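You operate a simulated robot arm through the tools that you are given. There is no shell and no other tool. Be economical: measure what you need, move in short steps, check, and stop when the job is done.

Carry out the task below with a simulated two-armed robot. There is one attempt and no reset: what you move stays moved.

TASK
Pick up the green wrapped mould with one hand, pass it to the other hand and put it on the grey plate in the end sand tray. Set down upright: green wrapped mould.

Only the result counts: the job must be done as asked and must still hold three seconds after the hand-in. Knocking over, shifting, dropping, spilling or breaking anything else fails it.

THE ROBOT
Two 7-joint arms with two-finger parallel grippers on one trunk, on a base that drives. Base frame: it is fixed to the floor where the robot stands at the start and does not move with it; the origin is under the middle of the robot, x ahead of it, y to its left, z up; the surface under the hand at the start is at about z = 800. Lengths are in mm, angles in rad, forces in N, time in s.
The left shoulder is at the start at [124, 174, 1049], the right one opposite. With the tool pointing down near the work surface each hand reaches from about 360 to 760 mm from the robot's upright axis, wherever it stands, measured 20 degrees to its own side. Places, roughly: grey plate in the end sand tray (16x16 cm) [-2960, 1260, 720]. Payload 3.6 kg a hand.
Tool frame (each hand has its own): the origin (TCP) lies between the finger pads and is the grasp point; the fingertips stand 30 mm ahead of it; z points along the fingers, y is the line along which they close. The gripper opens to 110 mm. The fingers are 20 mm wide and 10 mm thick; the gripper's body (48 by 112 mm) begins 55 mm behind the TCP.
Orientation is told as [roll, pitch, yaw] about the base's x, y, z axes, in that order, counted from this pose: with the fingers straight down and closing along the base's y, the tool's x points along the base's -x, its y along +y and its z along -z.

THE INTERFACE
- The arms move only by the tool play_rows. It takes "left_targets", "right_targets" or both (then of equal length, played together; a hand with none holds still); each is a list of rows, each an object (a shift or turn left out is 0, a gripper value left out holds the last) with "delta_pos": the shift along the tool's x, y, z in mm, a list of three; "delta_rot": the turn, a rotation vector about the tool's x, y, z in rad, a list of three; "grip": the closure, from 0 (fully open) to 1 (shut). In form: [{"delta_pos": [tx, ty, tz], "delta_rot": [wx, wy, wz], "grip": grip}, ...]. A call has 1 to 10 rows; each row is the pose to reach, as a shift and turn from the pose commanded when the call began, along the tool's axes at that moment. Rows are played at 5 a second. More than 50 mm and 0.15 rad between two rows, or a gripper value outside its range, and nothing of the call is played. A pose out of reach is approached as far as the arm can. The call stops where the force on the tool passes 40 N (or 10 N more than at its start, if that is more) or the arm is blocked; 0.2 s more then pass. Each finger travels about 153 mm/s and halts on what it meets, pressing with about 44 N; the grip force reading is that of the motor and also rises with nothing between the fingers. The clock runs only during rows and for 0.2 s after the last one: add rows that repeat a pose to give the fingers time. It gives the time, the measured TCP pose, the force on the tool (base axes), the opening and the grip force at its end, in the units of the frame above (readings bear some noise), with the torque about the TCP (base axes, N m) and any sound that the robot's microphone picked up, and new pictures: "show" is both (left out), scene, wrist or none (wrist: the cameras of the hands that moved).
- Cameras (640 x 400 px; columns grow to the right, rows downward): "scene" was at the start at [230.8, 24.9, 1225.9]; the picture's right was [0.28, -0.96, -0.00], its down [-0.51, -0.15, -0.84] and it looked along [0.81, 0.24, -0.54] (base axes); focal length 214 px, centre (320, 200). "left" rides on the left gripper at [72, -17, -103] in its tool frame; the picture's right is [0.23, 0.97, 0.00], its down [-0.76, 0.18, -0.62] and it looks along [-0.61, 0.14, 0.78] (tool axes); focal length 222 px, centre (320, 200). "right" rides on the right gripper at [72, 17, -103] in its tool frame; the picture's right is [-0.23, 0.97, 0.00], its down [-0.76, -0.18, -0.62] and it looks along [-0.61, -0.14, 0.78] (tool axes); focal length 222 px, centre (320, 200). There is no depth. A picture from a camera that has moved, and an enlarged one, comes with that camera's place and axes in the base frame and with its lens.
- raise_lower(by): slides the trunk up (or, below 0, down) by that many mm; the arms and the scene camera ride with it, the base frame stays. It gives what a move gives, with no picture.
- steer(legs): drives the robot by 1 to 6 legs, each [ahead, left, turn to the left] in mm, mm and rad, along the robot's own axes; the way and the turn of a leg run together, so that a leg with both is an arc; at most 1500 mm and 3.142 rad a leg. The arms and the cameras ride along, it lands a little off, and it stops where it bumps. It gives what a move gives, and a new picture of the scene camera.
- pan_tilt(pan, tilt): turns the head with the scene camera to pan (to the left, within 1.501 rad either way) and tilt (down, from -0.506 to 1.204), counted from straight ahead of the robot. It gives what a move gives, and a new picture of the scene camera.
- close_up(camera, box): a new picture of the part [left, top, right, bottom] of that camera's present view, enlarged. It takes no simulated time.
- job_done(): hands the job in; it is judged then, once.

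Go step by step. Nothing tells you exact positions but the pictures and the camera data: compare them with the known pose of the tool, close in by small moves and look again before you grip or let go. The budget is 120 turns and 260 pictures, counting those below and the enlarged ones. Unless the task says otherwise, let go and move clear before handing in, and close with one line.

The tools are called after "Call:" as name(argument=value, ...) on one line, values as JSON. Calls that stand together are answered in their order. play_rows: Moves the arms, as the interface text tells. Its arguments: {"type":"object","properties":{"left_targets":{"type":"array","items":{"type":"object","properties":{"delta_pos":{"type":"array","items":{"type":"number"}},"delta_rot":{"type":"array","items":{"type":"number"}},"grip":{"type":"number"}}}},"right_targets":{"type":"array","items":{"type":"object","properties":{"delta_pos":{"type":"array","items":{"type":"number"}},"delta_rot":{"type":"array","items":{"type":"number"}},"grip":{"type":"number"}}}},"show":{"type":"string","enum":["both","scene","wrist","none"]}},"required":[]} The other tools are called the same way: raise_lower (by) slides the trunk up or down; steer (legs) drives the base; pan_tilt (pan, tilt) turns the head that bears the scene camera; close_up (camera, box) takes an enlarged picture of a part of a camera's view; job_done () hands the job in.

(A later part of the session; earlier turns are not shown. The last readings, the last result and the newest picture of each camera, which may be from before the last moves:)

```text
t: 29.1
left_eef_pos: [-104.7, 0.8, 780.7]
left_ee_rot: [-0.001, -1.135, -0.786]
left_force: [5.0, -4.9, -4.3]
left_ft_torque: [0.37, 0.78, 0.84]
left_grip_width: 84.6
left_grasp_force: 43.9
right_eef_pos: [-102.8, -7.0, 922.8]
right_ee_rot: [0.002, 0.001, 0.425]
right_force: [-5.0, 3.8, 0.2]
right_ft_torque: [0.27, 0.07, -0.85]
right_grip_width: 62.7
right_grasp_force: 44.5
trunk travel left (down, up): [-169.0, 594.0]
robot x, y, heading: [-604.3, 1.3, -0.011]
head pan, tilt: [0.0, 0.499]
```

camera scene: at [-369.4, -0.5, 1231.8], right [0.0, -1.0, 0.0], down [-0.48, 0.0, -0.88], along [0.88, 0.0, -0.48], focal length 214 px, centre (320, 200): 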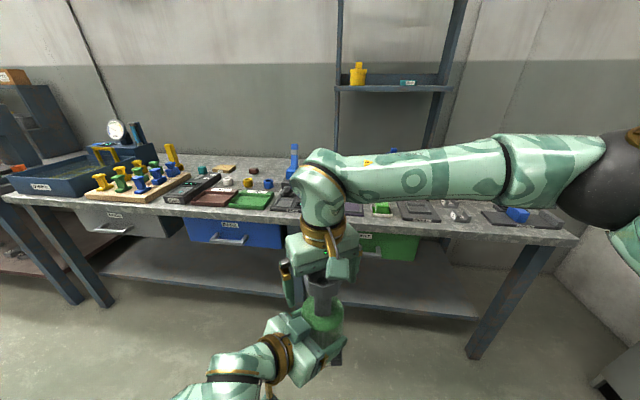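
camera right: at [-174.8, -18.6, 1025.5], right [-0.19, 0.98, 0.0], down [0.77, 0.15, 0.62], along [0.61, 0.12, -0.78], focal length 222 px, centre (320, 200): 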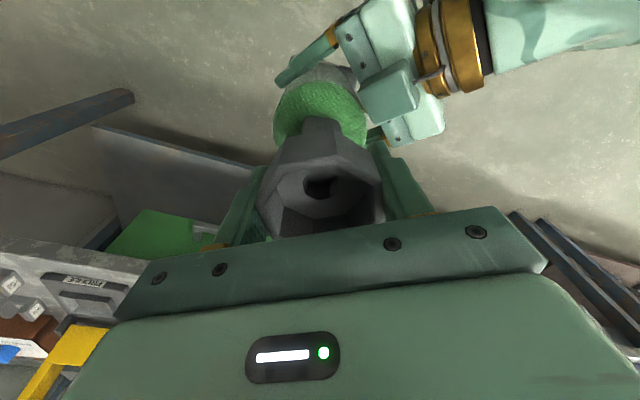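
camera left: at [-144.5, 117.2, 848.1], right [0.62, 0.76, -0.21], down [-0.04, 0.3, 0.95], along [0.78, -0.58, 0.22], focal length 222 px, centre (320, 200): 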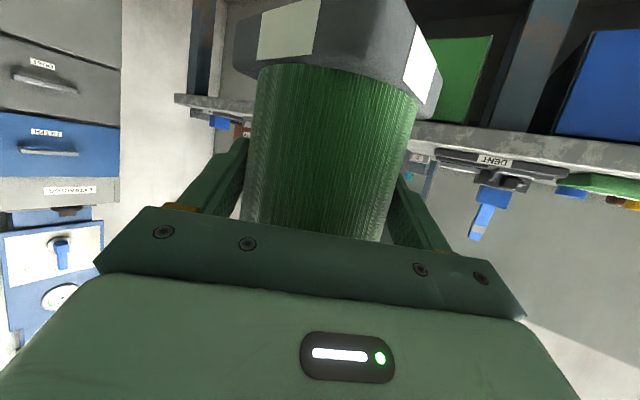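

Load is nearly gone. Now the left hand opens and backs straight out along its own axis.

Call:
play_rows(right_targets=[{"delta_pos": [0, 0.4, 0]}, {"delta_pos": [0, 0.4, 0]}, {"delta_pos": [0, 0.4, 0]}, {"delta_pos": [0, 0.4, 0]}, {"delta_pos": [0, 0.4, 0]}, {"delta_pos": [0, 0.4, 0]}, {"delta_pos": [0, 0.4, 0]}, {"delta_pos": [0, 0.4, 0]}], left_targets=[{"grip": 0.15}, {"grip": 0.0}, {"grip": 0.0}, {"delta_pos": [0, 0, -20], "grip": 0.0}, {"delta_pos": [0, 0, -50], "grip": 0.0}, {"delta_pos": [0, 0, -90], "grip": 0.0}, {"delta_pos": [0, 0, -130], "grip": 0.0}, {"delta_pos": [0, 0, -130], "grip": 0.0}])

```text
t: 30.9
left_eef_pos: [-171.3, 81.0, 822.2]
left_ee_rot: [-0.002, -1.134, -0.785]
left_force: [0.8, -0.1, 0.5]
left_ft_torque: [-0.02, 0.0, 0.0]
left_grip_width: 110.1
left_grasp_force: 0.1
left hand out of reach, approached as far as the arm can: row 7, 8
right_eef_pos: [-101.8, -6.3, 922.6]
right_ee_rot: [0.0, 0.002, 0.422]
right_force: [-0.2, 0.1, 0.2]
right_ft_torque: [0.01, 0.02, 0.0]
right_grip_width: 62.6
right_grasp_force: 43.2
trunk travel left (down, up): [-169.0, 594.0]
robot x, y, heading: [-608.3, 1.0, -0.002]
head pan, tilt: [0.0, 0.499]
camera scene: at [-369.3, -0.5, 1231.7], right [0.0, -1.0, 0.0], down [-0.48, 0.0, -0.88], along [0.88, 0.0, -0.48], focal length 214 px, centre (320, 200)
camera right: at [-174.2, -19.7, 1025.9], right [-0.19, 0.98, 0.0], down [0.77, 0.15, 0.62], along [0.61, 0.12, -0.78], focal length 222 px, centre (320, 200)
camera left: at [-270.6, 157.0, 799.8], right [0.62, 0.76, -0.21], down [-0.04, 0.3, 0.95], along [0.78, -0.58, 0.22], focal length 222 px, centre (320, 200)
```

scene: 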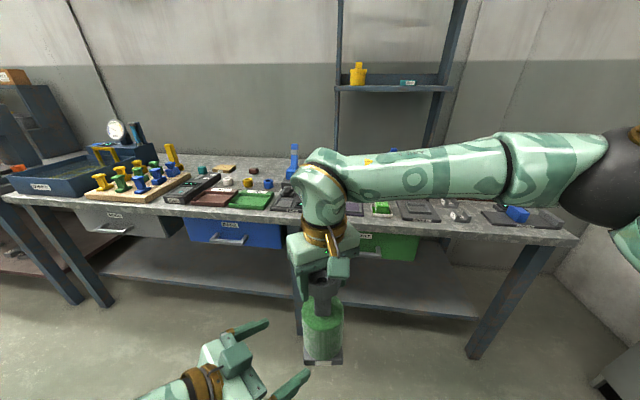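
right: 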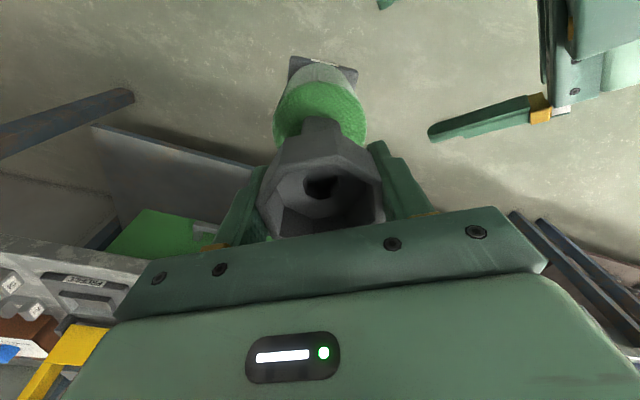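
left: 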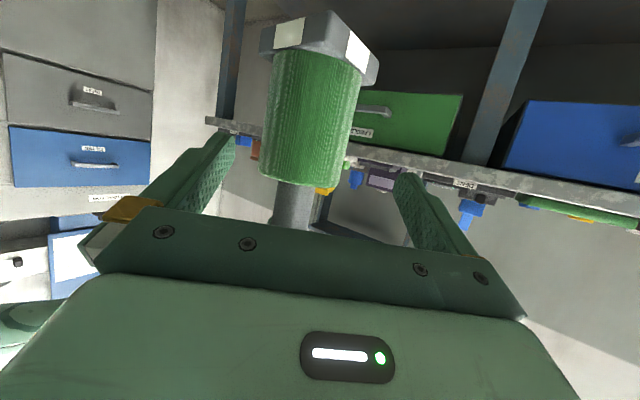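

The mould now hangs from the right hand alone, upright. I'll fold the left hand back to its start pose, away from the mould.

Call:
play_rows(left_targets=[{"delta_pos": [-10.6, 19.1, -24.5], "delta_rot": [-0.0444, 0.1072, -0.0698]}, {"delta_pos": [-21.3, 38.2, -49], "delta_rot": [-0.0889, 0.2145, -0.1395]}, {"delta_pos": [-32, 57.3, -73.5], "delta_rot": [-0.1333, 0.3217, -0.2093]}, {"delta_pos": [-42.6, 76.4, -98], "delta_rot": [-0.1777, 0.429, -0.279]}, {"delta_pos": [-53.2, 95.5, -122.5], "delta_rot": [-0.2222, 0.5362, -0.3488]}, {"delta_pos": [-63.9, 114.6, -147], "delta_rot": [-0.2666, 0.6434, -0.4186]}, {"delta_pos": [-74.5, 133.7, -171.5], "delta_rot": [-0.311, 0.7507, -0.4883]}, {"delta_pos": [-85.2, 152.8, -196], "delta_rot": [-0.3554, 0.8579, -0.5581]}, {"delta_pos": [-95.8, 171.9, -220.5], "delta_rot": [-0.3999, 0.9652, -0.6278]}, {"delta_pos": [-106.5, 191, -245], "delta_rot": [-0.4443, 1.0724, -0.6976]}], show="none")

Call:
steer(legs=[[0, 0, 1.57]])

Call:
pan_tilt(pan=0.8, tilt=0.2)

```text
t: 33.1
left_eef_pos: [-161.1, 340.6, 1022.6]
left_ee_rot: [-0.001, -0.001, 0.0]
left_force: [0.5, -0.1, -0.2]
left_ft_torque: [0.03, -0.01, 0.0]
left_grip_width: 110.1
left_grasp_force: 0.1
left hand out of reach, approached as far as the arm can: row 1, 2, 3, 4, 5
right_eef_pos: [-101.9, -7.9, 922.7]
right_ee_rot: [0.0, 0.0, 0.422]
right_force: [-0.3, 0.6, -0.8]
right_ft_torque: [0.02, 0.04, 0.0]
right_grip_width: 62.6
right_grasp_force: 44.5
trunk travel left (down, up): [-169.0, 594.0]
robot x, y, heading: [-608.8, 1.4, -0.003]
head pan, tilt: [0.0, 0.499]
```

```text
t: 37.4
left_eef_pos: [-952.4, 442.5, 1023.3]
left_ee_rot: [0.0, 0.0, 1.585]
left_force: [0.1, 0.5, -0.1]
left_ft_torque: [0.0, -0.04, 0.02]
left_grip_width: 110.2
left_grasp_force: 0.1
right_eef_pos: [-606.1, 505.2, 921.8]
right_ee_rot: [0.0, 0.001, 2.008]
right_force: [0.5, 0.8, 0.1]
right_ft_torque: [-0.03, 0.01, -0.01]
right_grip_width: 62.7
right_grasp_force: 43.8
trunk travel left (down, up): [-169.0, 594.0]
robot x, y, heading: [-602.1, 1.4, 1.581]
head pan, tilt: [0.0, 0.499]
camera scene: at [-608.6, 236.3, 1231.7], right [1.0, 0.01, 0.0], down [0.01, -0.48, -0.88], along [-0.01, 0.88, -0.48], focal length 214 px, centre (320, 200)
```

scene: 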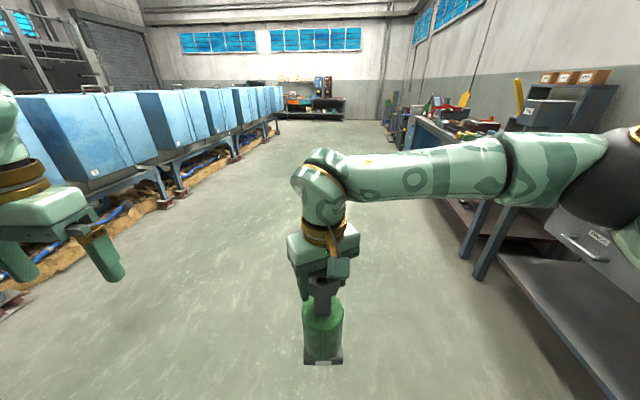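

```text
t: 38.5
left_eef_pos: [-952.5, 442.7, 1021.6]
left_ee_rot: [0.0, 0.0, 1.586]
left_force: [-0.7, -0.3, 0.0]
left_ft_torque: [0.03, 0.02, 0.04]
left_grip_width: 110.1
left_grasp_force: 0.1
right_eef_pos: [-605.9, 505.2, 921.9]
right_ee_rot: [0.0, 0.001, 2.007]
right_force: [0.3, 0.3, -0.8]
right_ft_torque: [-0.05, 0.02, 0.0]
right_grip_width: 62.9
right_grasp_force: 43.8
trunk travel left (down, up): [-169.0, 594.0]
robot x, y, heading: [-605.1, 2.8, 1.581]
head pan, tilt: [0.799, 0.201]
camera scene: at [-674.9, 209.6, 1259.4], right [0.69, 0.72, 0.0], down [0.14, -0.14, -0.98], along [-0.71, 0.67, -0.2], focal length 214 px, centre (320, 200)
```

scene: 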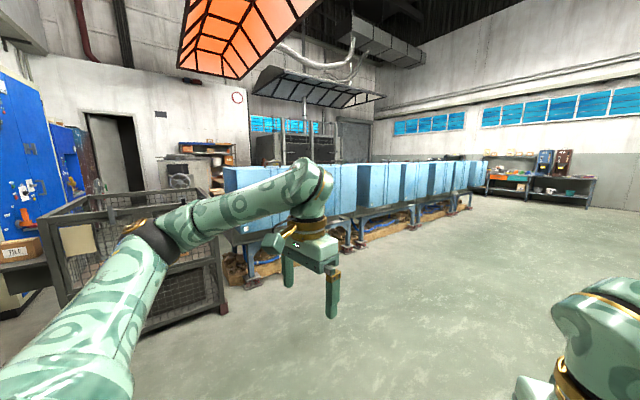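

The plate's direction lies past the wire cage, near the close end of the blue row. I'll turn to face it and look.

Call:
steer(legs=[[0, 0, 1.05]])

Call:
pan_tilt(pan=0.0, tilt=0.2)

Call:
close_up(camera="scene", box=[160, 100, 480, 300])

```text
t: 41.6
left_eef_pos: [-1161.1, -81.1, 1021.7]
left_ee_rot: [0.001, 0.0, 2.637]
left_force: [0.0, -0.2, -0.4]
left_ft_torque: [0.01, -0.02, 0.01]
left_grip_width: 109.8
left_grasp_force: 0.1
right_eef_pos: [-1044.3, 250.0, 923.0]
right_ee_rot: [-0.001, 0.0, 3.059]
right_force: [-0.4, 0.3, 0.2]
right_ft_torque: [-0.01, -0.02, -0.01]
right_grip_width: 62.3
right_grasp_force: 44.6
trunk travel left (down, up): [-169.0, 594.0]
robot x, y, heading: [-606.2, 4.7, 2.637]
head pan, tilt: [0.799, 0.201]
camera scene: at [-821.8, 43.1, 1259.4], right [-0.29, 0.96, 0.0], down [0.19, 0.06, -0.98], along [-0.94, -0.28, -0.2], focal length 214 px, centre (320, 200)
```

scene: 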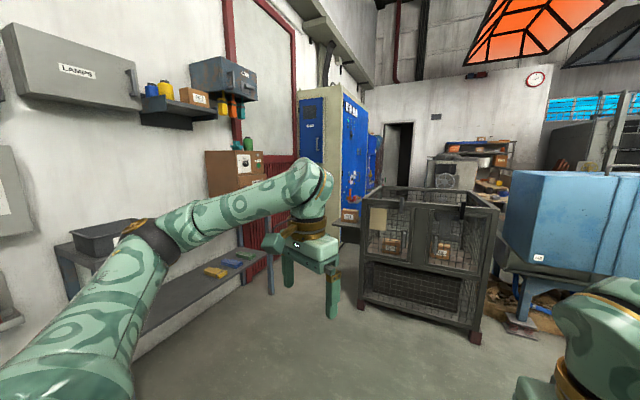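

```text
t: 42.7
left_eef_pos: [-1159.9, -83.0, 1021.4]
left_ee_rot: [0.001, 0.0, 2.637]
left_force: [0.0, 0.0, -0.8]
left_ft_torque: [-0.01, -0.04, -0.01]
left_grip_width: 110.1
left_grasp_force: 0.0
right_eef_pos: [-1044.2, 250.4, 923.3]
right_ee_rot: [0.0, 0.001, 3.06]
right_force: [-0.7, -0.4, -0.2]
right_ft_torque: [-0.03, -0.06, -0.01]
right_grip_width: 62.4
right_grasp_force: 43.6
trunk travel left (down, up): [-169.0, 594.0]
robot x, y, heading: [-605.7, -3.5, 2.635]
head pan, tilt: [0.0, 0.201]
camera scene: at [-814.2, 115.3, 1259.4], right [0.48, 0.88, 0.0], down [0.18, -0.1, -0.98], along [-0.86, 0.47, -0.2], focal length 214 px, centre (320, 200)
```

scene: 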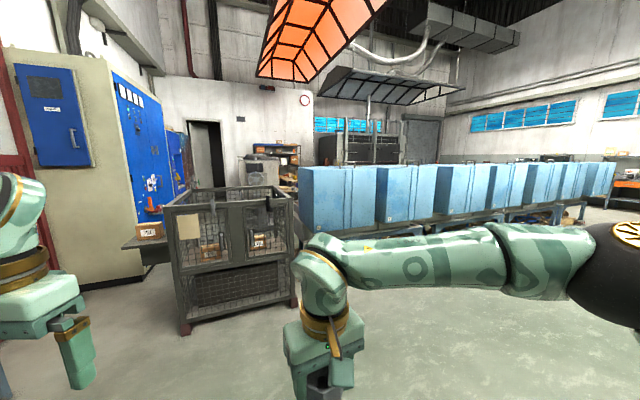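

```text
2.00 times, centred on (320, 200) of scene
camera zoom: at [-814.2, 115.3, 1259.4], right [0.48, 0.88, 0.0], down [0.18, -0.1, -0.98], along [-0.86, 0.47, -0.2], focal length 429 px, centre (320, 200)
```

zoom: 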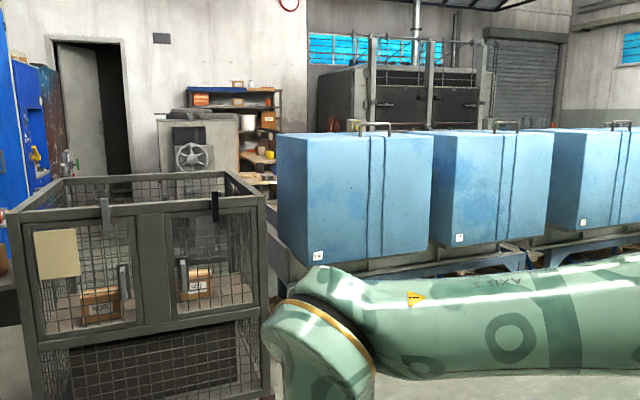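

The end tray is hidden behind or inside the blue-box row. I'll raise the trunk to look over it from higher up.

Call:
raise_lower(by=550)

Call:
pan_tilt(pan=0.0, tilt=0.3)

Call:
close_up(camera="scene", box=[160, 100, 480, 300])

```text
refused: 550 is not a number from -400 to 400
```

```text
t: 43.4
left_eef_pos: [-1160.0, -82.0, 1021.5]
left_ee_rot: [-0.001, 0.001, 2.637]
left_force: [-0.1, 0.4, 0.0]
left_ft_torque: [-0.01, 0.03, 0.0]
left_grip_width: 110.0
left_grasp_force: 0.1
right_eef_pos: [-1043.4, 250.7, 923.4]
right_ee_rot: [0.001, 0.003, 3.059]
right_force: [-0.3, 1.2, 0.2]
right_ft_torque: [0.0, -0.04, -0.01]
right_grip_width: 62.6
right_grasp_force: 43.5
trunk travel left (down, up): [-169.0, 594.0]
robot x, y, heading: [-607.4, 2.0, 2.636]
head pan, tilt: [0.0, 0.3]
camera scene: at [-814.3, 115.5, 1250.1], right [0.48, 0.87, 0.0], down [0.26, -0.14, -0.96], along [-0.84, 0.46, -0.3], focal length 214 px, centre (320, 200)
```

scene: 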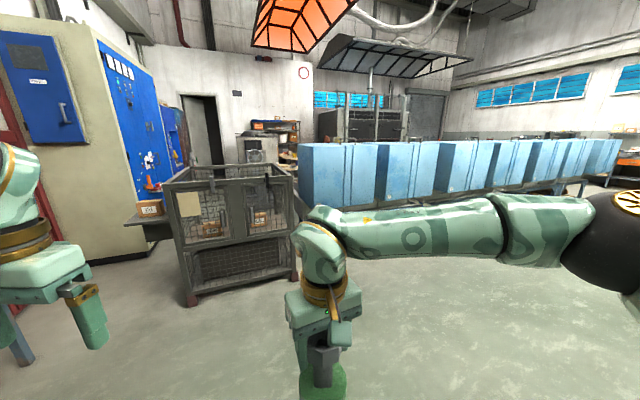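

```text
2.00 times, centred on (320, 200) of scene
camera zoom: at [-814.3, 115.5, 1250.1], right [0.48, 0.87, 0.0], down [0.26, -0.14, -0.96], along [-0.84, 0.46, -0.3], focal length 429 px, centre (320, 200)
```

zoom: 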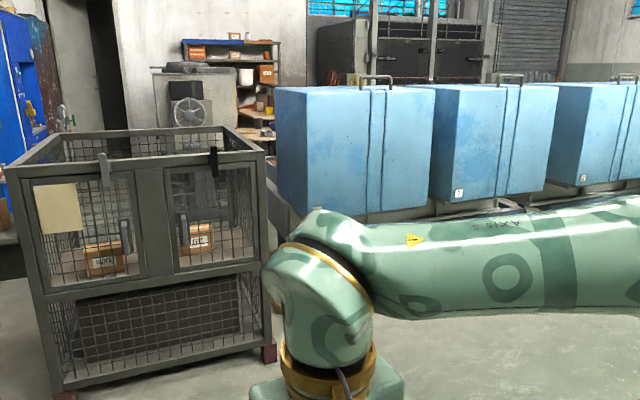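

Call:
raise_lower(by=400)

Call:
raise_lower(by=180)

Call:
pan_tilt(pan=0.0, tilt=0.4)

Call:
close_up(camera="scene", box=[160, 80, 480, 280])

```text
t: 47.2
left_eef_pos: [-1159.7, -82.7, 1421.5]
left_ee_rot: [0.001, 0.0, 2.637]
left_force: [-0.4, -0.2, 0.4]
left_ft_torque: [-0.04, -0.02, 0.0]
left_grip_width: 110.0
left_grasp_force: 0.0
right_eef_pos: [-1031.5, 242.3, 1351.9]
right_ee_rot: [-0.024, -0.053, 3.063]
right_force: [-0.7, 0.1, -3.9]
right_ft_torque: [-0.04, -0.06, -0.03]
right_grip_width: 62.3
right_grasp_force: 44.5
trunk travel left (down, up): [-569.0, 194.0]
robot x, y, heading: [-603.5, 3.3, 2.638]
head pan, tilt: [0.0, 0.3]
```

```text
t: 49.2
left_eef_pos: [-1159.9, -82.1, 1600.9]
left_ee_rot: [0.001, -0.001, 2.637]
left_force: [0.1, 0.0, -0.1]
left_ft_torque: [0.0, 0.01, 0.01]
left_grip_width: 109.8
left_grasp_force: 0.1
right_eef_pos: [-1030.2, 242.1, 1531.6]
right_ee_rot: [-0.023, -0.055, 3.063]
right_force: [0.3, -0.3, -4.5]
right_ft_torque: [0.0, -0.06, 0.02]
right_grip_width: 62.1
right_grasp_force: 45.0
trunk travel left (down, up): [-749.0, 14.0]
robot x, y, heading: [-605.7, 0.0, 2.636]
head pan, tilt: [0.0, 0.3]
```

```text
t: 49.9
left_eef_pos: [-1159.8, -83.2, 1602.6]
left_ee_rot: [-0.001, -0.001, 2.637]
left_force: [0.5, 0.2, -0.7]
left_ft_torque: [0.01, 0.01, 0.0]
left_grip_width: 110.0
left_grasp_force: 0.0
right_eef_pos: [-1029.9, 242.7, 1531.8]
right_ee_rot: [-0.025, -0.056, 3.062]
right_force: [0.8, -0.3, -4.8]
right_ft_torque: [-0.01, -0.06, 0.0]
right_grip_width: 62.7
right_grasp_force: 44.6
trunk travel left (down, up): [-749.0, 14.0]
robot x, y, heading: [-604.5, -1.2, 2.633]
head pan, tilt: [0.0, 0.4]
camera scene: at [-696.5, 50.2, 1828.2], right [0.48, 0.87, 0.0], down [0.34, -0.19, -0.92], along [-0.81, 0.45, -0.39], focal length 214 px, centre (320, 200)
```

scene: 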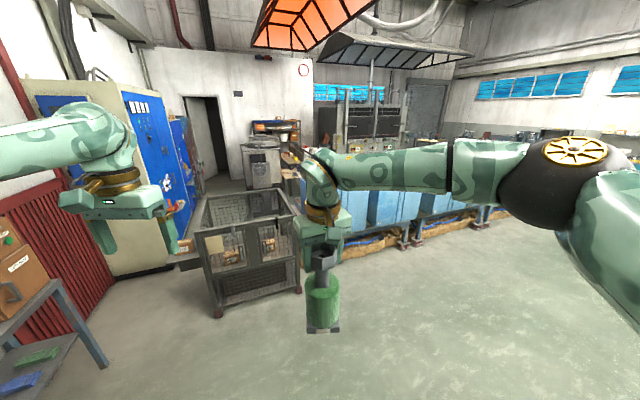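

```text
2.00 times, centred on (320, 180) of scene
camera zoom: at [-696.5, 50.2, 1828.2], right [0.48, 0.87, 0.0], down [0.34, -0.19, -0.92], along [-0.81, 0.45, -0.39], focal length 429 px, centre (320, 240)
```

zoom: 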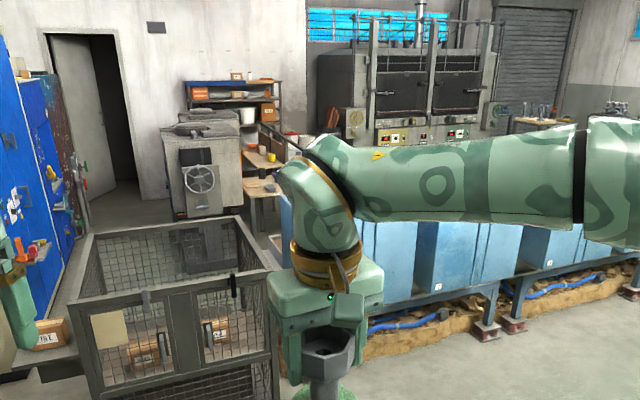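

The right arm blocks the view. I'll turn right, move ahead and look left over the row.

Call:
steer(legs=[[0, 0, -1.0], [1000, 500, 0]])

Call:
pan_tilt(pan=1.35, tilt=0.5)

Call:
close_up(camera="scene", box=[160, 80, 480, 280])

```text
t: 58.1
left_eef_pos: [-1547.3, 1380.7, 1602.7]
left_ee_rot: [0.0, 0.001, 1.642]
left_force: [0.6, -0.2, 0.1]
left_ft_torque: [0.0, 0.0, -0.02]
left_grip_width: 109.9
left_grasp_force: 0.0
right_eef_pos: [-1204.6, 1448.3, 1533.6]
right_ee_rot: [-0.025, -0.056, 2.064]
right_force: [-0.8, -0.3, -4.4]
right_ft_torque: [-0.06, 0.03, 0.01]
right_grip_width: 62.3
right_grasp_force: 44.4
trunk travel left (down, up): [-749.0, 14.0]
robot x, y, heading: [-1178.5, 963.7, 1.642]
head pan, tilt: [0.0, 0.4]
camera scene: at [-1183.4, 1063.1, 1828.3], right [1.0, 0.07, 0.0], down [0.03, -0.39, -0.92], along [-0.06, 0.92, -0.39], focal length 214 px, centre (320, 200)
```

scene: 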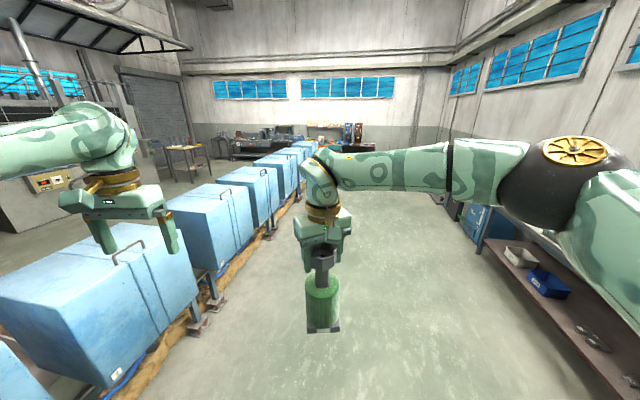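

```text
t: 59.6
left_eef_pos: [-1548.3, 1381.4, 1602.1]
left_ee_rot: [0.0, 0.001, 1.642]
left_force: [0.3, -0.6, 0.5]
left_ft_torque: [-0.01, -0.01, 0.01]
left_grip_width: 109.8
left_grasp_force: 0.0
right_eef_pos: [-1204.5, 1450.6, 1531.7]
right_ee_rot: [-0.025, -0.056, 2.066]
right_force: [0.7, 0.0, -4.3]
right_ft_torque: [-0.06, -0.02, -0.01]
right_grip_width: 62.4
right_grasp_force: 44.0
trunk travel left (down, up): [-749.0, 14.0]
robot x, y, heading: [-1178.2, 961.9, 1.638]
head pan, tilt: [1.349, 0.499]
camera scene: at [-1267.4, 985.5, 1819.1], right [0.15, 0.99, 0.0], down [0.47, -0.07, -0.88], along [-0.87, 0.13, -0.48], focal length 214 px, centre (320, 200)
```

scene: 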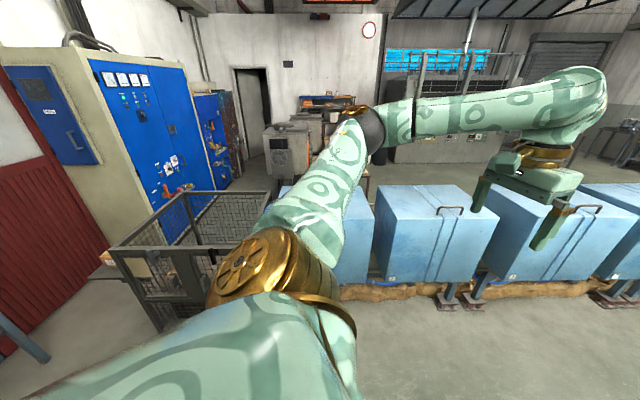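

```text
2.00 times, centred on (320, 180) of scene
camera zoom: at [-1267.4, 985.5, 1819.1], right [0.15, 0.99, 0.0], down [0.47, -0.07, -0.88], along [-0.87, 0.13, -0.48], focal length 429 px, centre (320, 240)
```

zoom: 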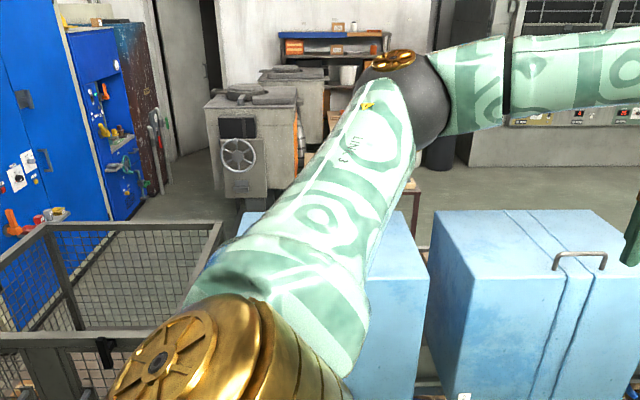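

The boxes span x ≈ −2150…−2600, so the plate at x = −2960 is on their far side. I'll turn so the view passes between the arms.

Call:
steer(legs=[[0, 0, 1.0]])

Call:
pan_tilt(pan=0.35, tilt=0.5)

Call:
close_up(camera="scene", box=[160, 100, 480, 300])

```text
t: 62.5
left_eef_pos: [-1731.0, 885.6, 1603.0]
left_ee_rot: [0.0, 0.001, 2.626]
left_force: [-0.8, -0.4, 0.1]
left_ft_torque: [-0.01, -0.05, -0.01]
left_grip_width: 109.9
left_grasp_force: 0.0
right_eef_pos: [-1599.0, 1207.0, 1532.2]
right_ee_rot: [-0.025, -0.056, 3.05]
right_force: [0.7, 0.4, -5.0]
right_ft_torque: [-0.05, -0.06, -0.02]
right_grip_width: 62.2
right_grasp_force: 43.4
trunk travel left (down, up): [-749.0, 14.0]
robot x, y, heading: [-1174.9, 959.7, 2.628]
head pan, tilt: [1.349, 0.499]
camera scene: at [-1247.2, 898.7, 1819.1], right [-0.74, 0.67, 0.0], down [0.32, 0.35, -0.88], along [-0.59, -0.65, -0.48], focal length 214 px, centre (320, 200)
```

scene: 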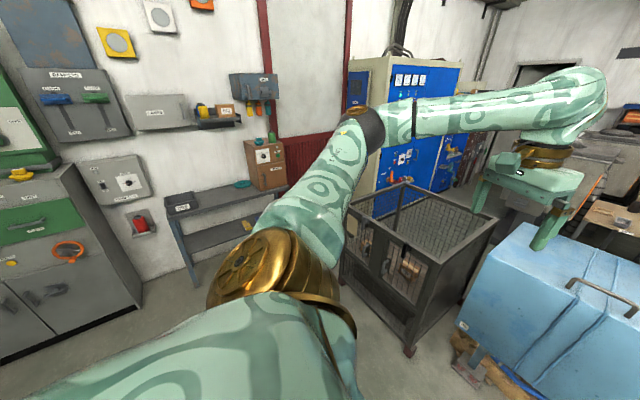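

```text
t: 63.8
left_eef_pos: [-1732.7, 885.2, 1602.4]
left_ee_rot: [-0.001, 0.0, 2.627]
left_force: [0.1, 0.0, 0.7]
left_ft_torque: [-0.02, 0.03, 0.03]
left_grip_width: 109.9
left_grasp_force: 0.2
right_eef_pos: [-1599.6, 1208.1, 1531.7]
right_ee_rot: [-0.024, -0.056, 3.053]
right_force: [-0.3, 0.5, -4.3]
right_ft_torque: [-0.04, -0.09, 0.02]
right_grip_width: 62.2
right_grasp_force: 44.0
trunk travel left (down, up): [-749.0, 14.0]
robot x, y, heading: [-1179.8, 964.7, 2.627]
head pan, tilt: [0.351, 0.499]
camera scene: at [-1275.9, 980.5, 1819.1], right [0.16, 0.99, 0.0], down [0.47, -0.08, -0.88], along [-0.87, 0.14, -0.48], focal length 214 px, centre (320, 200)
```

scene: 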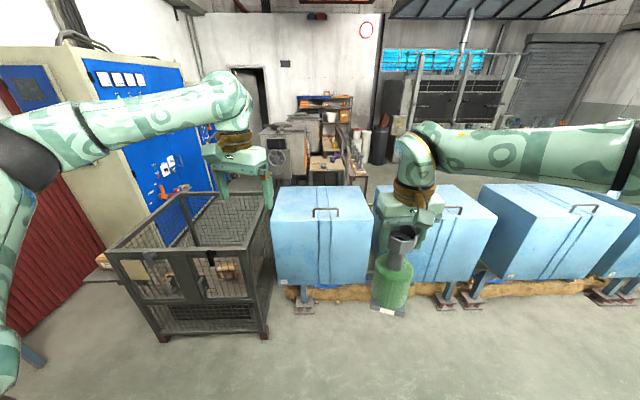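

```text
2.00 times, centred on (320, 200) of scene
camera zoom: at [-1275.9, 980.5, 1819.1], right [0.16, 0.99, 0.0], down [0.47, -0.08, -0.88], along [-0.87, 0.14, -0.48], focal length 429 px, centre (320, 200)
```

zoom: 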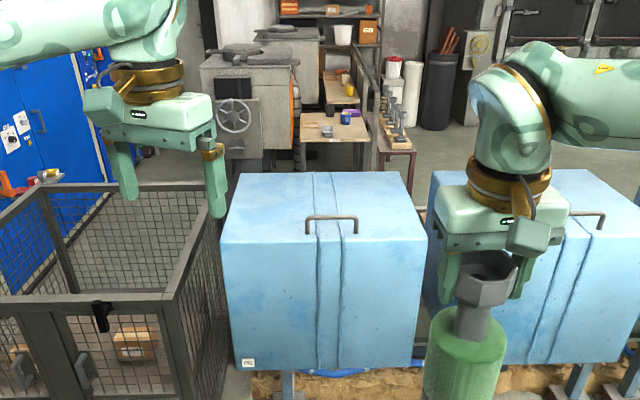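

The far aisle behind the boxes looks open (about x −3200 to −5200). The cage blocks the near end, so I'll go around the far end of the row.

Call:
steer(legs=[[0, 0, -1.056], [1500, 0, 0], [1500, 0, 0]])

Call:
pan_tilt(pan=0.45, tilt=0.4)

```text
t: 80.9
left_eef_pos: [-1477.9, 4399.3, 1602.9]
left_ee_rot: [0.0, 0.0, 1.559]
left_force: [0.5, -0.3, 0.1]
left_ft_torque: [-0.03, -0.02, 0.04]
left_grip_width: 109.7
left_grasp_force: 0.0
right_eef_pos: [-1129.8, 4439.5, 1532.1]
right_ee_rot: [-0.028, -0.055, 1.985]
right_force: [-0.1, 0.0, -4.5]
right_ft_torque: [-0.08, -0.02, 0.0]
right_grip_width: 62.0
right_grasp_force: 43.7
trunk travel left (down, up): [-749.0, 14.0]
robot x, y, heading: [-1136.7, 3950.3, 1.558]
head pan, tilt: [0.351, 0.499]
camera scene: at [-1171.5, 4046.0, 1819.1], right [0.94, 0.33, 0.0], down [0.16, -0.45, -0.88], along [-0.29, 0.83, -0.48], focal length 214 px, centre (320, 200)
```

scene: 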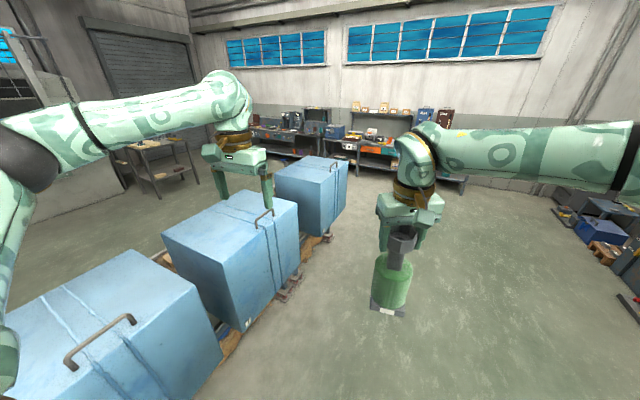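

```text
t: 81.6
left_eef_pos: [-1478.0, 4399.1, 1601.8]
left_ee_rot: [0.001, 0.001, 1.561]
left_force: [0.5, 0.5, -0.6]
left_ft_torque: [0.0, -0.03, -0.01]
left_grip_width: 110.4
left_grasp_force: 0.0
right_eef_pos: [-1128.9, 4438.2, 1532.1]
right_ee_rot: [-0.026, -0.053, 1.985]
right_force: [0.3, -0.5, -5.1]
right_ft_torque: [-0.11, -0.03, -0.02]
right_grip_width: 62.1
right_grasp_force: 43.7
trunk travel left (down, up): [-749.0, 14.0]
robot x, y, heading: [-1141.7, 3951.1, 1.564]
head pan, tilt: [0.45, 0.4]
camera scene: at [-1180.5, 4044.6, 1828.2], right [0.91, 0.42, 0.0], down [0.17, -0.35, -0.92], along [-0.39, 0.83, -0.39], focal length 214 px, centre (320, 200)
```

scene: 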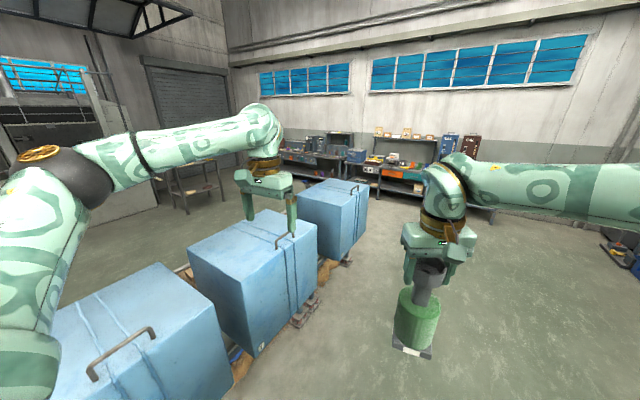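

The row ends near y ≈ 6300 with free floor beyond. Driving past its end and then across to the far aisle.

Call:
steer(legs=[[1500, 0, 0], [1500, 0, 0], [200, 0, 0], [0, 0, 1.57]])

Call:
pan_tilt(pan=0.4, tilt=0.45)

```text
t: 101.0
left_eef_pos: [-1554.1, 6802.6, 1601.2]
left_ee_rot: [0.0, 0.0, 3.135]
left_force: [-0.7, 0.1, 0.2]
left_ft_torque: [0.02, 0.02, -0.04]
left_grip_width: 110.1
left_grasp_force: 0.0
right_eef_pos: [-1594.4, 7148.6, 1532.8]
right_ee_rot: [-0.025, -0.057, -2.725]
right_force: [-0.1, -0.3, -4.4]
right_ft_torque: [-0.01, -0.07, 0.01]
right_grip_width: 62.0
right_grasp_force: 43.7
trunk travel left (down, up): [-749.0, 14.0]
robot x, y, heading: [-1104.5, 7142.1, 3.131]
head pan, tilt: [0.45, 0.4]
camera scene: at [-1200.8, 7098.9, 1828.2], right [-0.43, 0.9, 0.0], down [0.35, 0.17, -0.92], along [-0.83, -0.39, -0.39], focal length 214 px, centre (320, 200)
```

scene: 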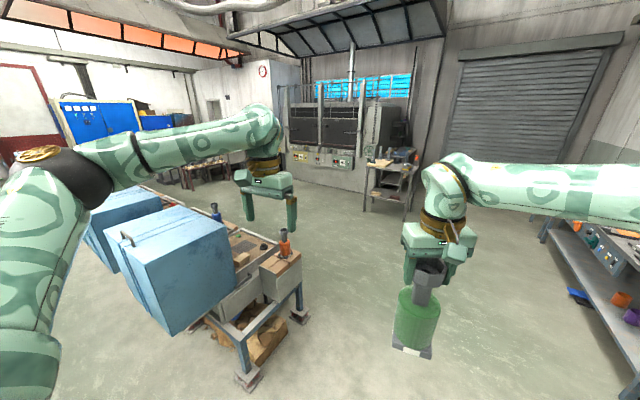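

```text
t: 101.7
left_eef_pos: [-1555.3, 6802.9, 1601.2]
left_ee_rot: [0.002, 0.0, 3.135]
left_force: [-0.7, 0.6, 0.0]
left_ft_torque: [0.03, 0.0, 0.02]
left_grip_width: 110.2
left_grasp_force: 0.1
right_eef_pos: [-1595.7, 7149.4, 1530.2]
right_ee_rot: [-0.026, -0.055, -2.723]
right_force: [0.4, -0.3, -5.7]
right_ft_torque: [-0.02, -0.09, -0.02]
right_grip_width: 62.3
right_grasp_force: 43.9
trunk travel left (down, up): [-749.0, 14.0]
robot x, y, heading: [-1108.5, 7136.9, 3.133]
head pan, tilt: [0.4, 0.45]
camera scene: at [-1202.0, 7103.4, 1823.6], right [-0.38, 0.92, 0.0], down [0.4, 0.17, -0.9], along [-0.83, -0.34, -0.44], focal length 214 px, centre (320, 200)
```

scene: 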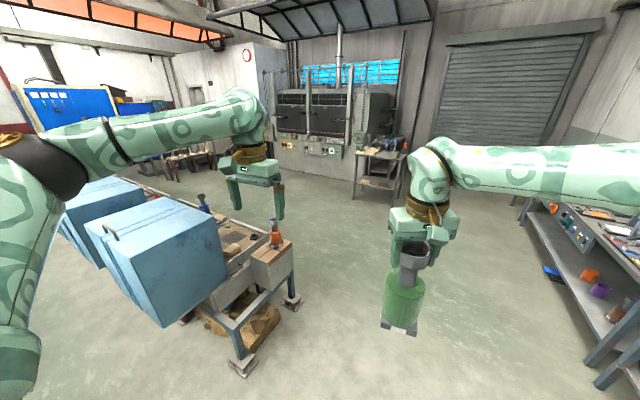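

Sand trays lie behind the boxes, as expected. Crossing to the far aisle and turning to drive back down along it.

Call:
steer(legs=[[1500, 0, 0], [1250, 0, 0], [0, 0, 1.57], [1500, 0, 0]])

Call:
pan_tilt(pan=0.4, tilt=0.45)

```text
t: 125.9
left_eef_pos: [-3553.8, 5242.3, 1602.7]
left_ee_rot: [-0.001, 0.0, -1.594]
left_force: [-0.1, 0.2, -0.7]
left_ft_torque: [0.0, -0.01, 0.01]
left_grip_width: 110.2
left_grasp_force: 0.2
right_eef_pos: [-3901.5, 5206.0, 1532.5]
right_ee_rot: [-0.027, -0.055, -1.169]
right_force: [0.3, 0.6, -3.8]
right_ft_torque: [0.09, -0.04, -0.01]
right_grip_width: 62.0
right_grasp_force: 43.9
trunk travel left (down, up): [-749.0, 14.0]
robot x, y, heading: [-3886.5, 5692.6, -1.596]
head pan, tilt: [0.4, 0.45]
camera scene: at [-3850.6, 5598.0, 1823.6], right [-0.93, -0.37, 0.0], down [-0.16, 0.41, -0.9], along [0.33, -0.84, -0.44], focal length 214 px, centre (320, 200)
```

scene: 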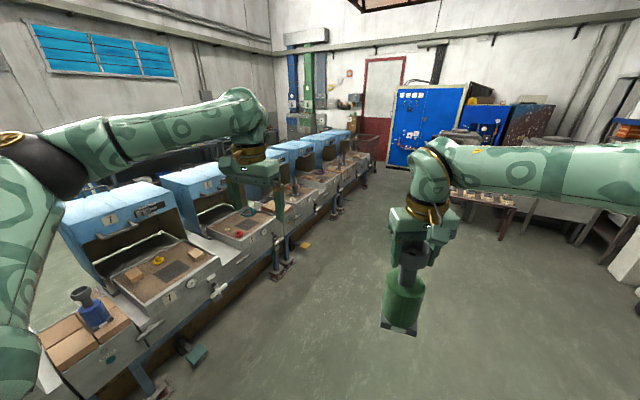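

```text
t: 126.5
left_eef_pos: [-3553.6, 5241.8, 1602.8]
left_ee_rot: [-0.001, 0.0, -1.594]
left_force: [-0.5, -0.4, -0.4]
left_ft_torque: [-0.01, -0.04, 0.02]
left_grip_width: 110.0
left_grasp_force: 0.0
right_eef_pos: [-3902.1, 5206.2, 1532.1]
right_ee_rot: [-0.025, -0.054, -1.169]
right_force: [-0.5, 0.5, -3.9]
right_ft_torque: [0.07, -0.02, 0.01]
right_grip_width: 61.8
right_grasp_force: 43.9
trunk travel left (down, up): [-749.0, 14.0]
robot x, y, heading: [-3884.3, 5697.4, -1.591]
head pan, tilt: [0.4, 0.45]
camera scene: at [-3850.6, 5597.8, 1823.6], right [-0.93, -0.37, 0.0], down [-0.16, 0.41, -0.9], along [0.33, -0.84, -0.44], focal length 214 px, centre (320, 200)
```

scene: 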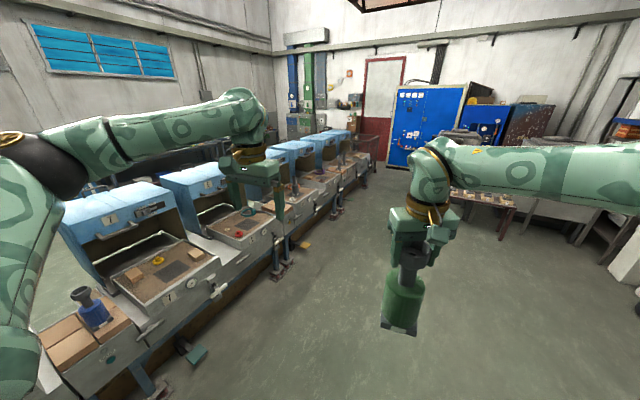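

Now I see the open booths with their sand trays. I'll drive down toward the end one.

Call:
steer(legs=[[1500, 0, 0], [1500, 0, 0], [500, 0, 0]])

Call:
pan_tilt(pan=0.5, tilt=0.6)

```text
t: 143.5
left_eef_pos: [-3634.8, 1741.8, 1602.0]
left_ee_rot: [0.0, -0.001, -1.594]
left_force: [0.0, 0.0, -0.4]
left_ft_torque: [-0.02, 0.01, 0.03]
left_grip_width: 109.8
left_grasp_force: 0.2
right_eef_pos: [-3981.2, 1706.3, 1532.2]
right_ee_rot: [-0.027, -0.056, -1.171]
right_force: [-0.1, 0.2, -4.9]
right_ft_torque: [0.08, -0.01, 0.03]
right_grip_width: 61.9
right_grasp_force: 44.2
trunk travel left (down, up): [-749.0, 14.0]
robot x, y, heading: [-3963.3, 2195.1, -1.597]
head pan, tilt: [0.4, 0.45]
camera scene: at [-3930.1, 2098.0, 1823.7], right [-0.93, -0.37, 0.0], down [-0.16, 0.4, -0.9], along [0.33, -0.84, -0.43], focal length 214 px, centre (320, 200)
```

scene: 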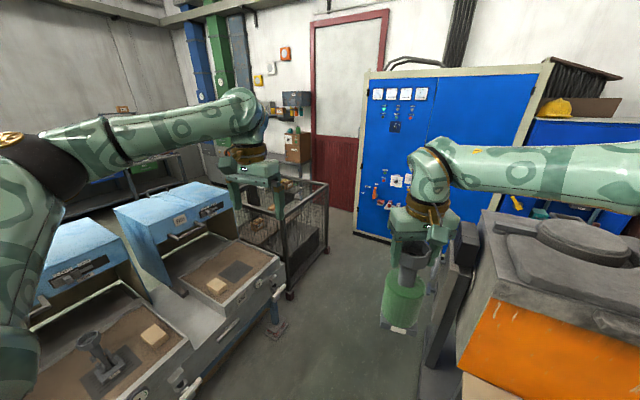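

```text
t: 144.2
left_eef_pos: [-3634.3, 1740.1, 1602.9]
left_ee_rot: [0.0, 0.0, -1.595]
left_force: [-0.2, 0.2, -0.3]
left_ft_torque: [0.03, 0.02, 0.02]
left_grip_width: 110.3
left_grasp_force: 0.0
right_eef_pos: [-3982.0, 1705.1, 1531.2]
right_ee_rot: [-0.025, -0.055, -1.171]
right_force: [0.1, 0.6, -5.4]
right_ft_torque: [0.03, 0.01, -0.02]
right_grip_width: 61.7
right_grasp_force: 44.4
trunk travel left (down, up): [-749.0, 14.0]
robot x, y, heading: [-3966.4, 2193.9, -1.601]
head pan, tilt: [0.499, 0.6]
camera scene: at [-3923.4, 2103.0, 1810.0], right [-0.89, -0.46, 0.0], down [-0.26, 0.5, -0.82], along [0.38, -0.73, -0.57], focal length 214 px, centre (320, 200)
```

scene: 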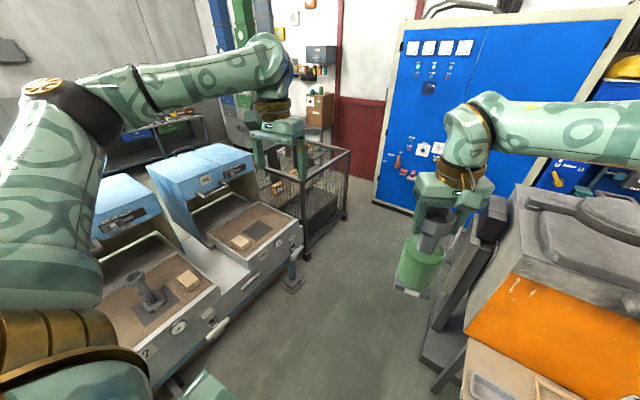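

The end tray with its dark-grey plate is visible; my ray to it gives (−2957, 1255), matching the given place. I'll turn to face the tray row and sidle down to it.

Call:
steer(legs=[[0, 0, 1.6], [150, -830, 0]])

Call:
pan_tilt(pan=0.1, tilt=0.9)

```text
t: 152.6
left_eef_pos: [-3369.6, 1709.3, 1602.1]
left_ee_rot: [0.0, -0.001, 0.0]
left_force: [-0.3, 0.2, 0.0]
left_ft_torque: [-0.02, 0.02, 0.01]
left_grip_width: 109.9
left_grasp_force: 0.0
right_eef_pos: [-3326.5, 1361.2, 1531.4]
right_ee_rot: [-0.027, -0.054, 0.423]
right_force: [0.3, 0.5, -4.4]
right_ft_torque: [-0.04, 0.06, -0.02]
right_grip_width: 61.7
right_grasp_force: 44.0
trunk travel left (down, up): [-749.0, 14.0]
robot x, y, heading: [-3816.2, 1364.6, -0.006]
head pan, tilt: [0.499, 0.6]
camera scene: at [-3725.8, 1410.3, 1810.0], right [0.48, -0.88, 0.0], down [-0.5, -0.27, -0.82], along [0.72, 0.39, -0.57], focal length 214 px, centre (320, 200)
```

scene: 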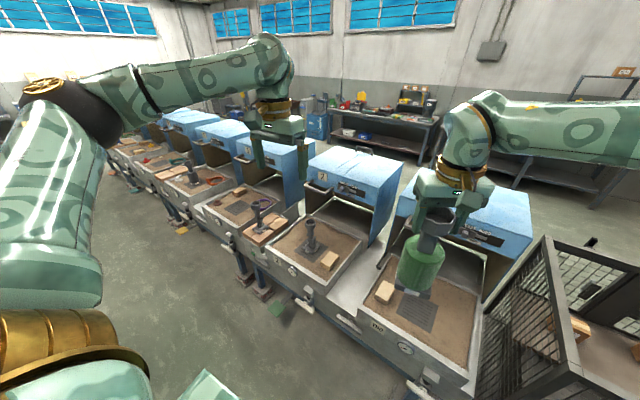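

```text
t: 153.4
left_eef_pos: [-3368.9, 1707.2, 1602.1]
left_ee_rot: [-0.002, 0.0, 0.0]
left_force: [0.4, -0.8, -0.4]
left_ft_torque: [0.0, -0.01, -0.05]
left_grip_width: 110.2
left_grasp_force: 0.2
right_eef_pos: [-3325.9, 1361.7, 1531.1]
right_ee_rot: [-0.024, -0.055, 0.423]
right_force: [0.8, 0.4, -4.8]
right_ft_torque: [-0.01, 0.08, 0.01]
right_grip_width: 61.8
right_grasp_force: 43.7
trunk travel left (down, up): [-749.0, 14.0]
robot x, y, heading: [-3814.0, 1368.8, 0.002]
head pan, tilt: [0.099, 0.901]
camera scene: at [-3728.1, 1373.8, 1785.2], right [0.1, -1.0, 0.0], down [-0.78, -0.08, -0.62], along [0.62, 0.06, -0.78], focal length 214 px, centre (320, 200)
```

scene: 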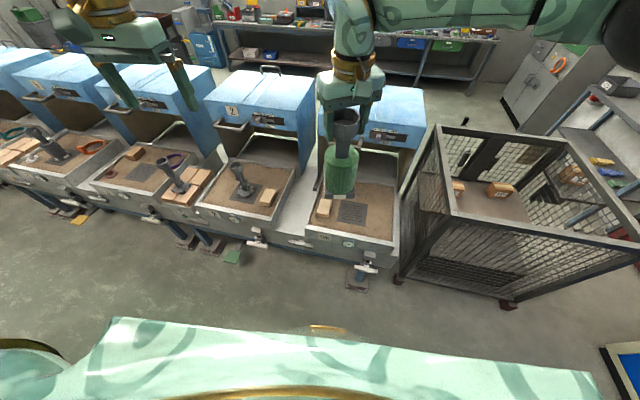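

The plate is confirmed at about (−2957, 1252). I'll drive to a placing position that keeps the right elbow clear of the cage, then lower the trunk.

Call:
steer(legs=[[192, 92, 0]])

Call:
raise_lower(by=-400)

Call:
pan_tilt(pan=-0.3, tilt=0.7)

```text
t: 155.1
left_eef_pos: [-3179.5, 1798.1, 1602.7]
left_ee_rot: [0.001, -0.002, -0.001]
left_force: [1.0, -0.3, -0.2]
left_ft_torque: [0.05, -0.04, 0.0]
left_grip_width: 109.9
left_grasp_force: 0.2
right_eef_pos: [-3135.6, 1451.5, 1533.2]
right_ee_rot: [-0.024, -0.057, 0.425]
right_force: [-0.1, -0.1, -4.6]
right_ft_torque: [0.0, 0.07, 0.01]
right_grip_width: 62.0
right_grasp_force: 43.9
trunk travel left (down, up): [-749.0, 14.0]
robot x, y, heading: [-3625.1, 1458.7, -0.004]
head pan, tilt: [0.099, 0.901]
camera scene: at [-3538.8, 1464.1, 1785.4], right [0.1, -1.0, 0.0], down [-0.78, -0.08, -0.62], along [0.62, 0.06, -0.78], focal length 214 px, centre (320, 200)
```

scene: 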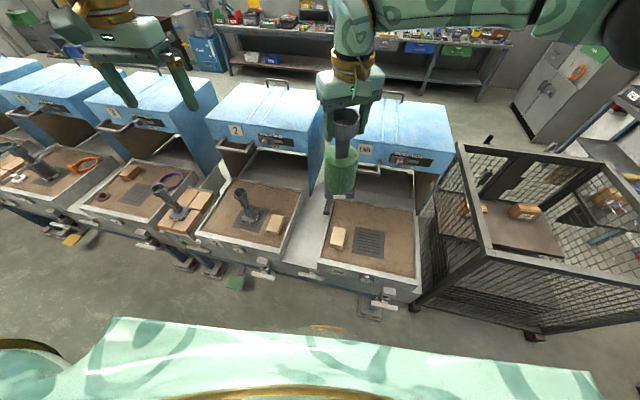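

```text
t: 158.9
left_eef_pos: [-3176.1, 1800.7, 1203.4]
left_ee_rot: [0.0, 0.0, 0.003]
left_force: [-0.8, 0.4, -0.4]
left_ft_torque: [0.0, 0.0, 0.01]
left_grip_width: 109.8
left_grasp_force: 0.1
right_eef_pos: [-3132.8, 1452.4, 1132.8]
right_ee_rot: [-0.024, -0.054, 0.422]
right_force: [-0.3, 0.0, -4.2]
right_ft_torque: [0.0, 0.07, -0.03]
right_grip_width: 61.7
right_grasp_force: 43.9
trunk travel left (down, up): [-349.0, 414.0]
robot x, y, heading: [-3620.3, 1461.6, -0.001]
head pan, tilt: [0.099, 0.901]
```

```text
t: 159.8
left_eef_pos: [-3175.4, 1798.0, 1201.1]
left_ee_rot: [-0.001, 0.0, -0.001]
left_force: [0.6, 0.7, -0.3]
left_ft_torque: [-0.01, -0.01, -0.01]
left_grip_width: 110.2
left_grasp_force: 0.1
right_eef_pos: [-3132.1, 1451.9, 1131.6]
right_ee_rot: [-0.022, -0.055, 0.423]
right_force: [0.0, -0.2, -4.0]
right_ft_torque: [0.01, 0.08, -0.01]
right_grip_width: 62.0
right_grasp_force: 43.8
trunk travel left (down, up): [-349.0, 414.0]
robot x, y, heading: [-3619.2, 1459.0, -0.002]
head pan, tilt: [-0.3, 0.7]
camera scene: at [-3479.1, 1433.2, 1399.7], right [-0.3, -0.95, 0.0], down [-0.62, 0.19, -0.76], along [0.73, -0.23, -0.65], focal length 214 px, centre (320, 200)
```

scene: 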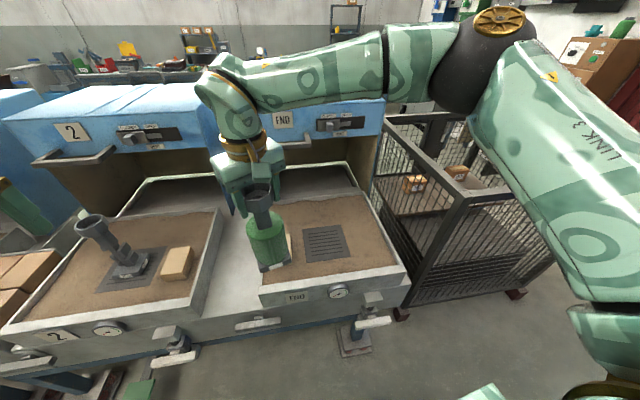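

The way to the plate is clear: mould bottom at about z 916, plate at (−2957, 1252, 720). I'll straighten the small hand tilt while moving over the plate, staying about 100 mm above it.

Call:
play_rows(right_targets=[{"delta_pos": [-11, -36, 5], "delta_rot": [-0.008, 0.018, 0]}, {"delta_pos": [-22, -72, 10], "delta_rot": [-0.016, 0.036, 0]}, {"delta_pos": [-33, -109, 20], "delta_rot": [-0.023, 0.055, 0]}, {"delta_pos": [-44, -145, 35], "delta_rot": [-0.023, 0.055, 0]}, {"delta_pos": [-55, -181, 50], "delta_rot": [-0.023, 0.055, 0]}, {"delta_pos": [-66, -218, 65], "delta_rot": [-0.023, 0.055, 0]}, {"delta_pos": [-77.6, -254, 92], "delta_rot": [-0.023, 0.055, 0]}, {"delta_pos": [-77.6, -254, 92], "delta_rot": [-0.023, 0.055, 0]}])

```text
t: 161.6
left_eef_pos: [-3176.4, 1799.7, 1201.7]
left_ee_rot: [-0.001, 0.0, 0.0]
left_force: [-0.9, 0.7, -0.3]
left_ft_torque: [0.02, 0.01, 0.03]
left_grip_width: 109.9
left_grasp_force: 0.1
right_eef_pos: [-3089.4, 1318.8, 1121.5]
right_ee_rot: [-0.076, -0.11, 0.42]
right_force: [-1.5, -0.2, -5.1]
right_ft_torque: [0.04, 0.12, 0.01]
right_grip_width: 61.9
right_grasp_force: 43.9
right hand out of reach, approached as far as the arm can: row 2, 3, 4, 5, 6, 7, 8
trunk travel left (down, up): [-349.0, 414.0]
robot x, y, heading: [-3619.4, 1456.9, -0.0]
head pan, tilt: [-0.3, 0.7]
camera scene: at [-3478.8, 1434.1, 1399.6], right [-0.3, -0.95, 0.0], down [-0.62, 0.19, -0.76], along [0.73, -0.23, -0.64], focal length 214 px, centre (320, 200)
camera right: at [-3175.5, 1309.2, 1214.0], right [-0.18, 0.98, -0.05], down [0.68, 0.16, 0.72], along [0.71, 0.1, -0.7], focal length 222 px, centre (320, 200)
```

scene: 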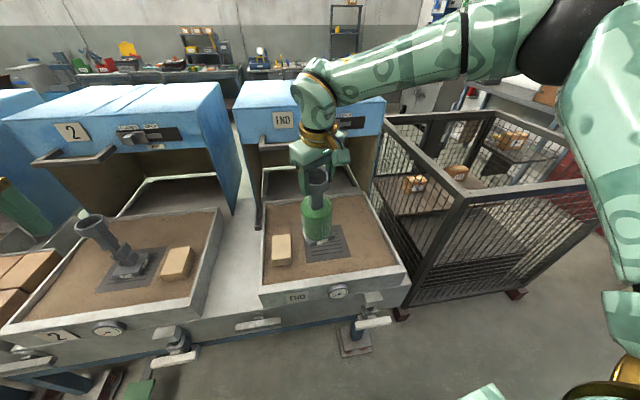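
right: 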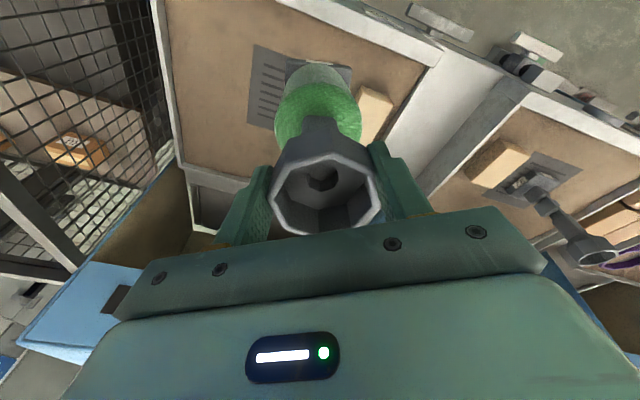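

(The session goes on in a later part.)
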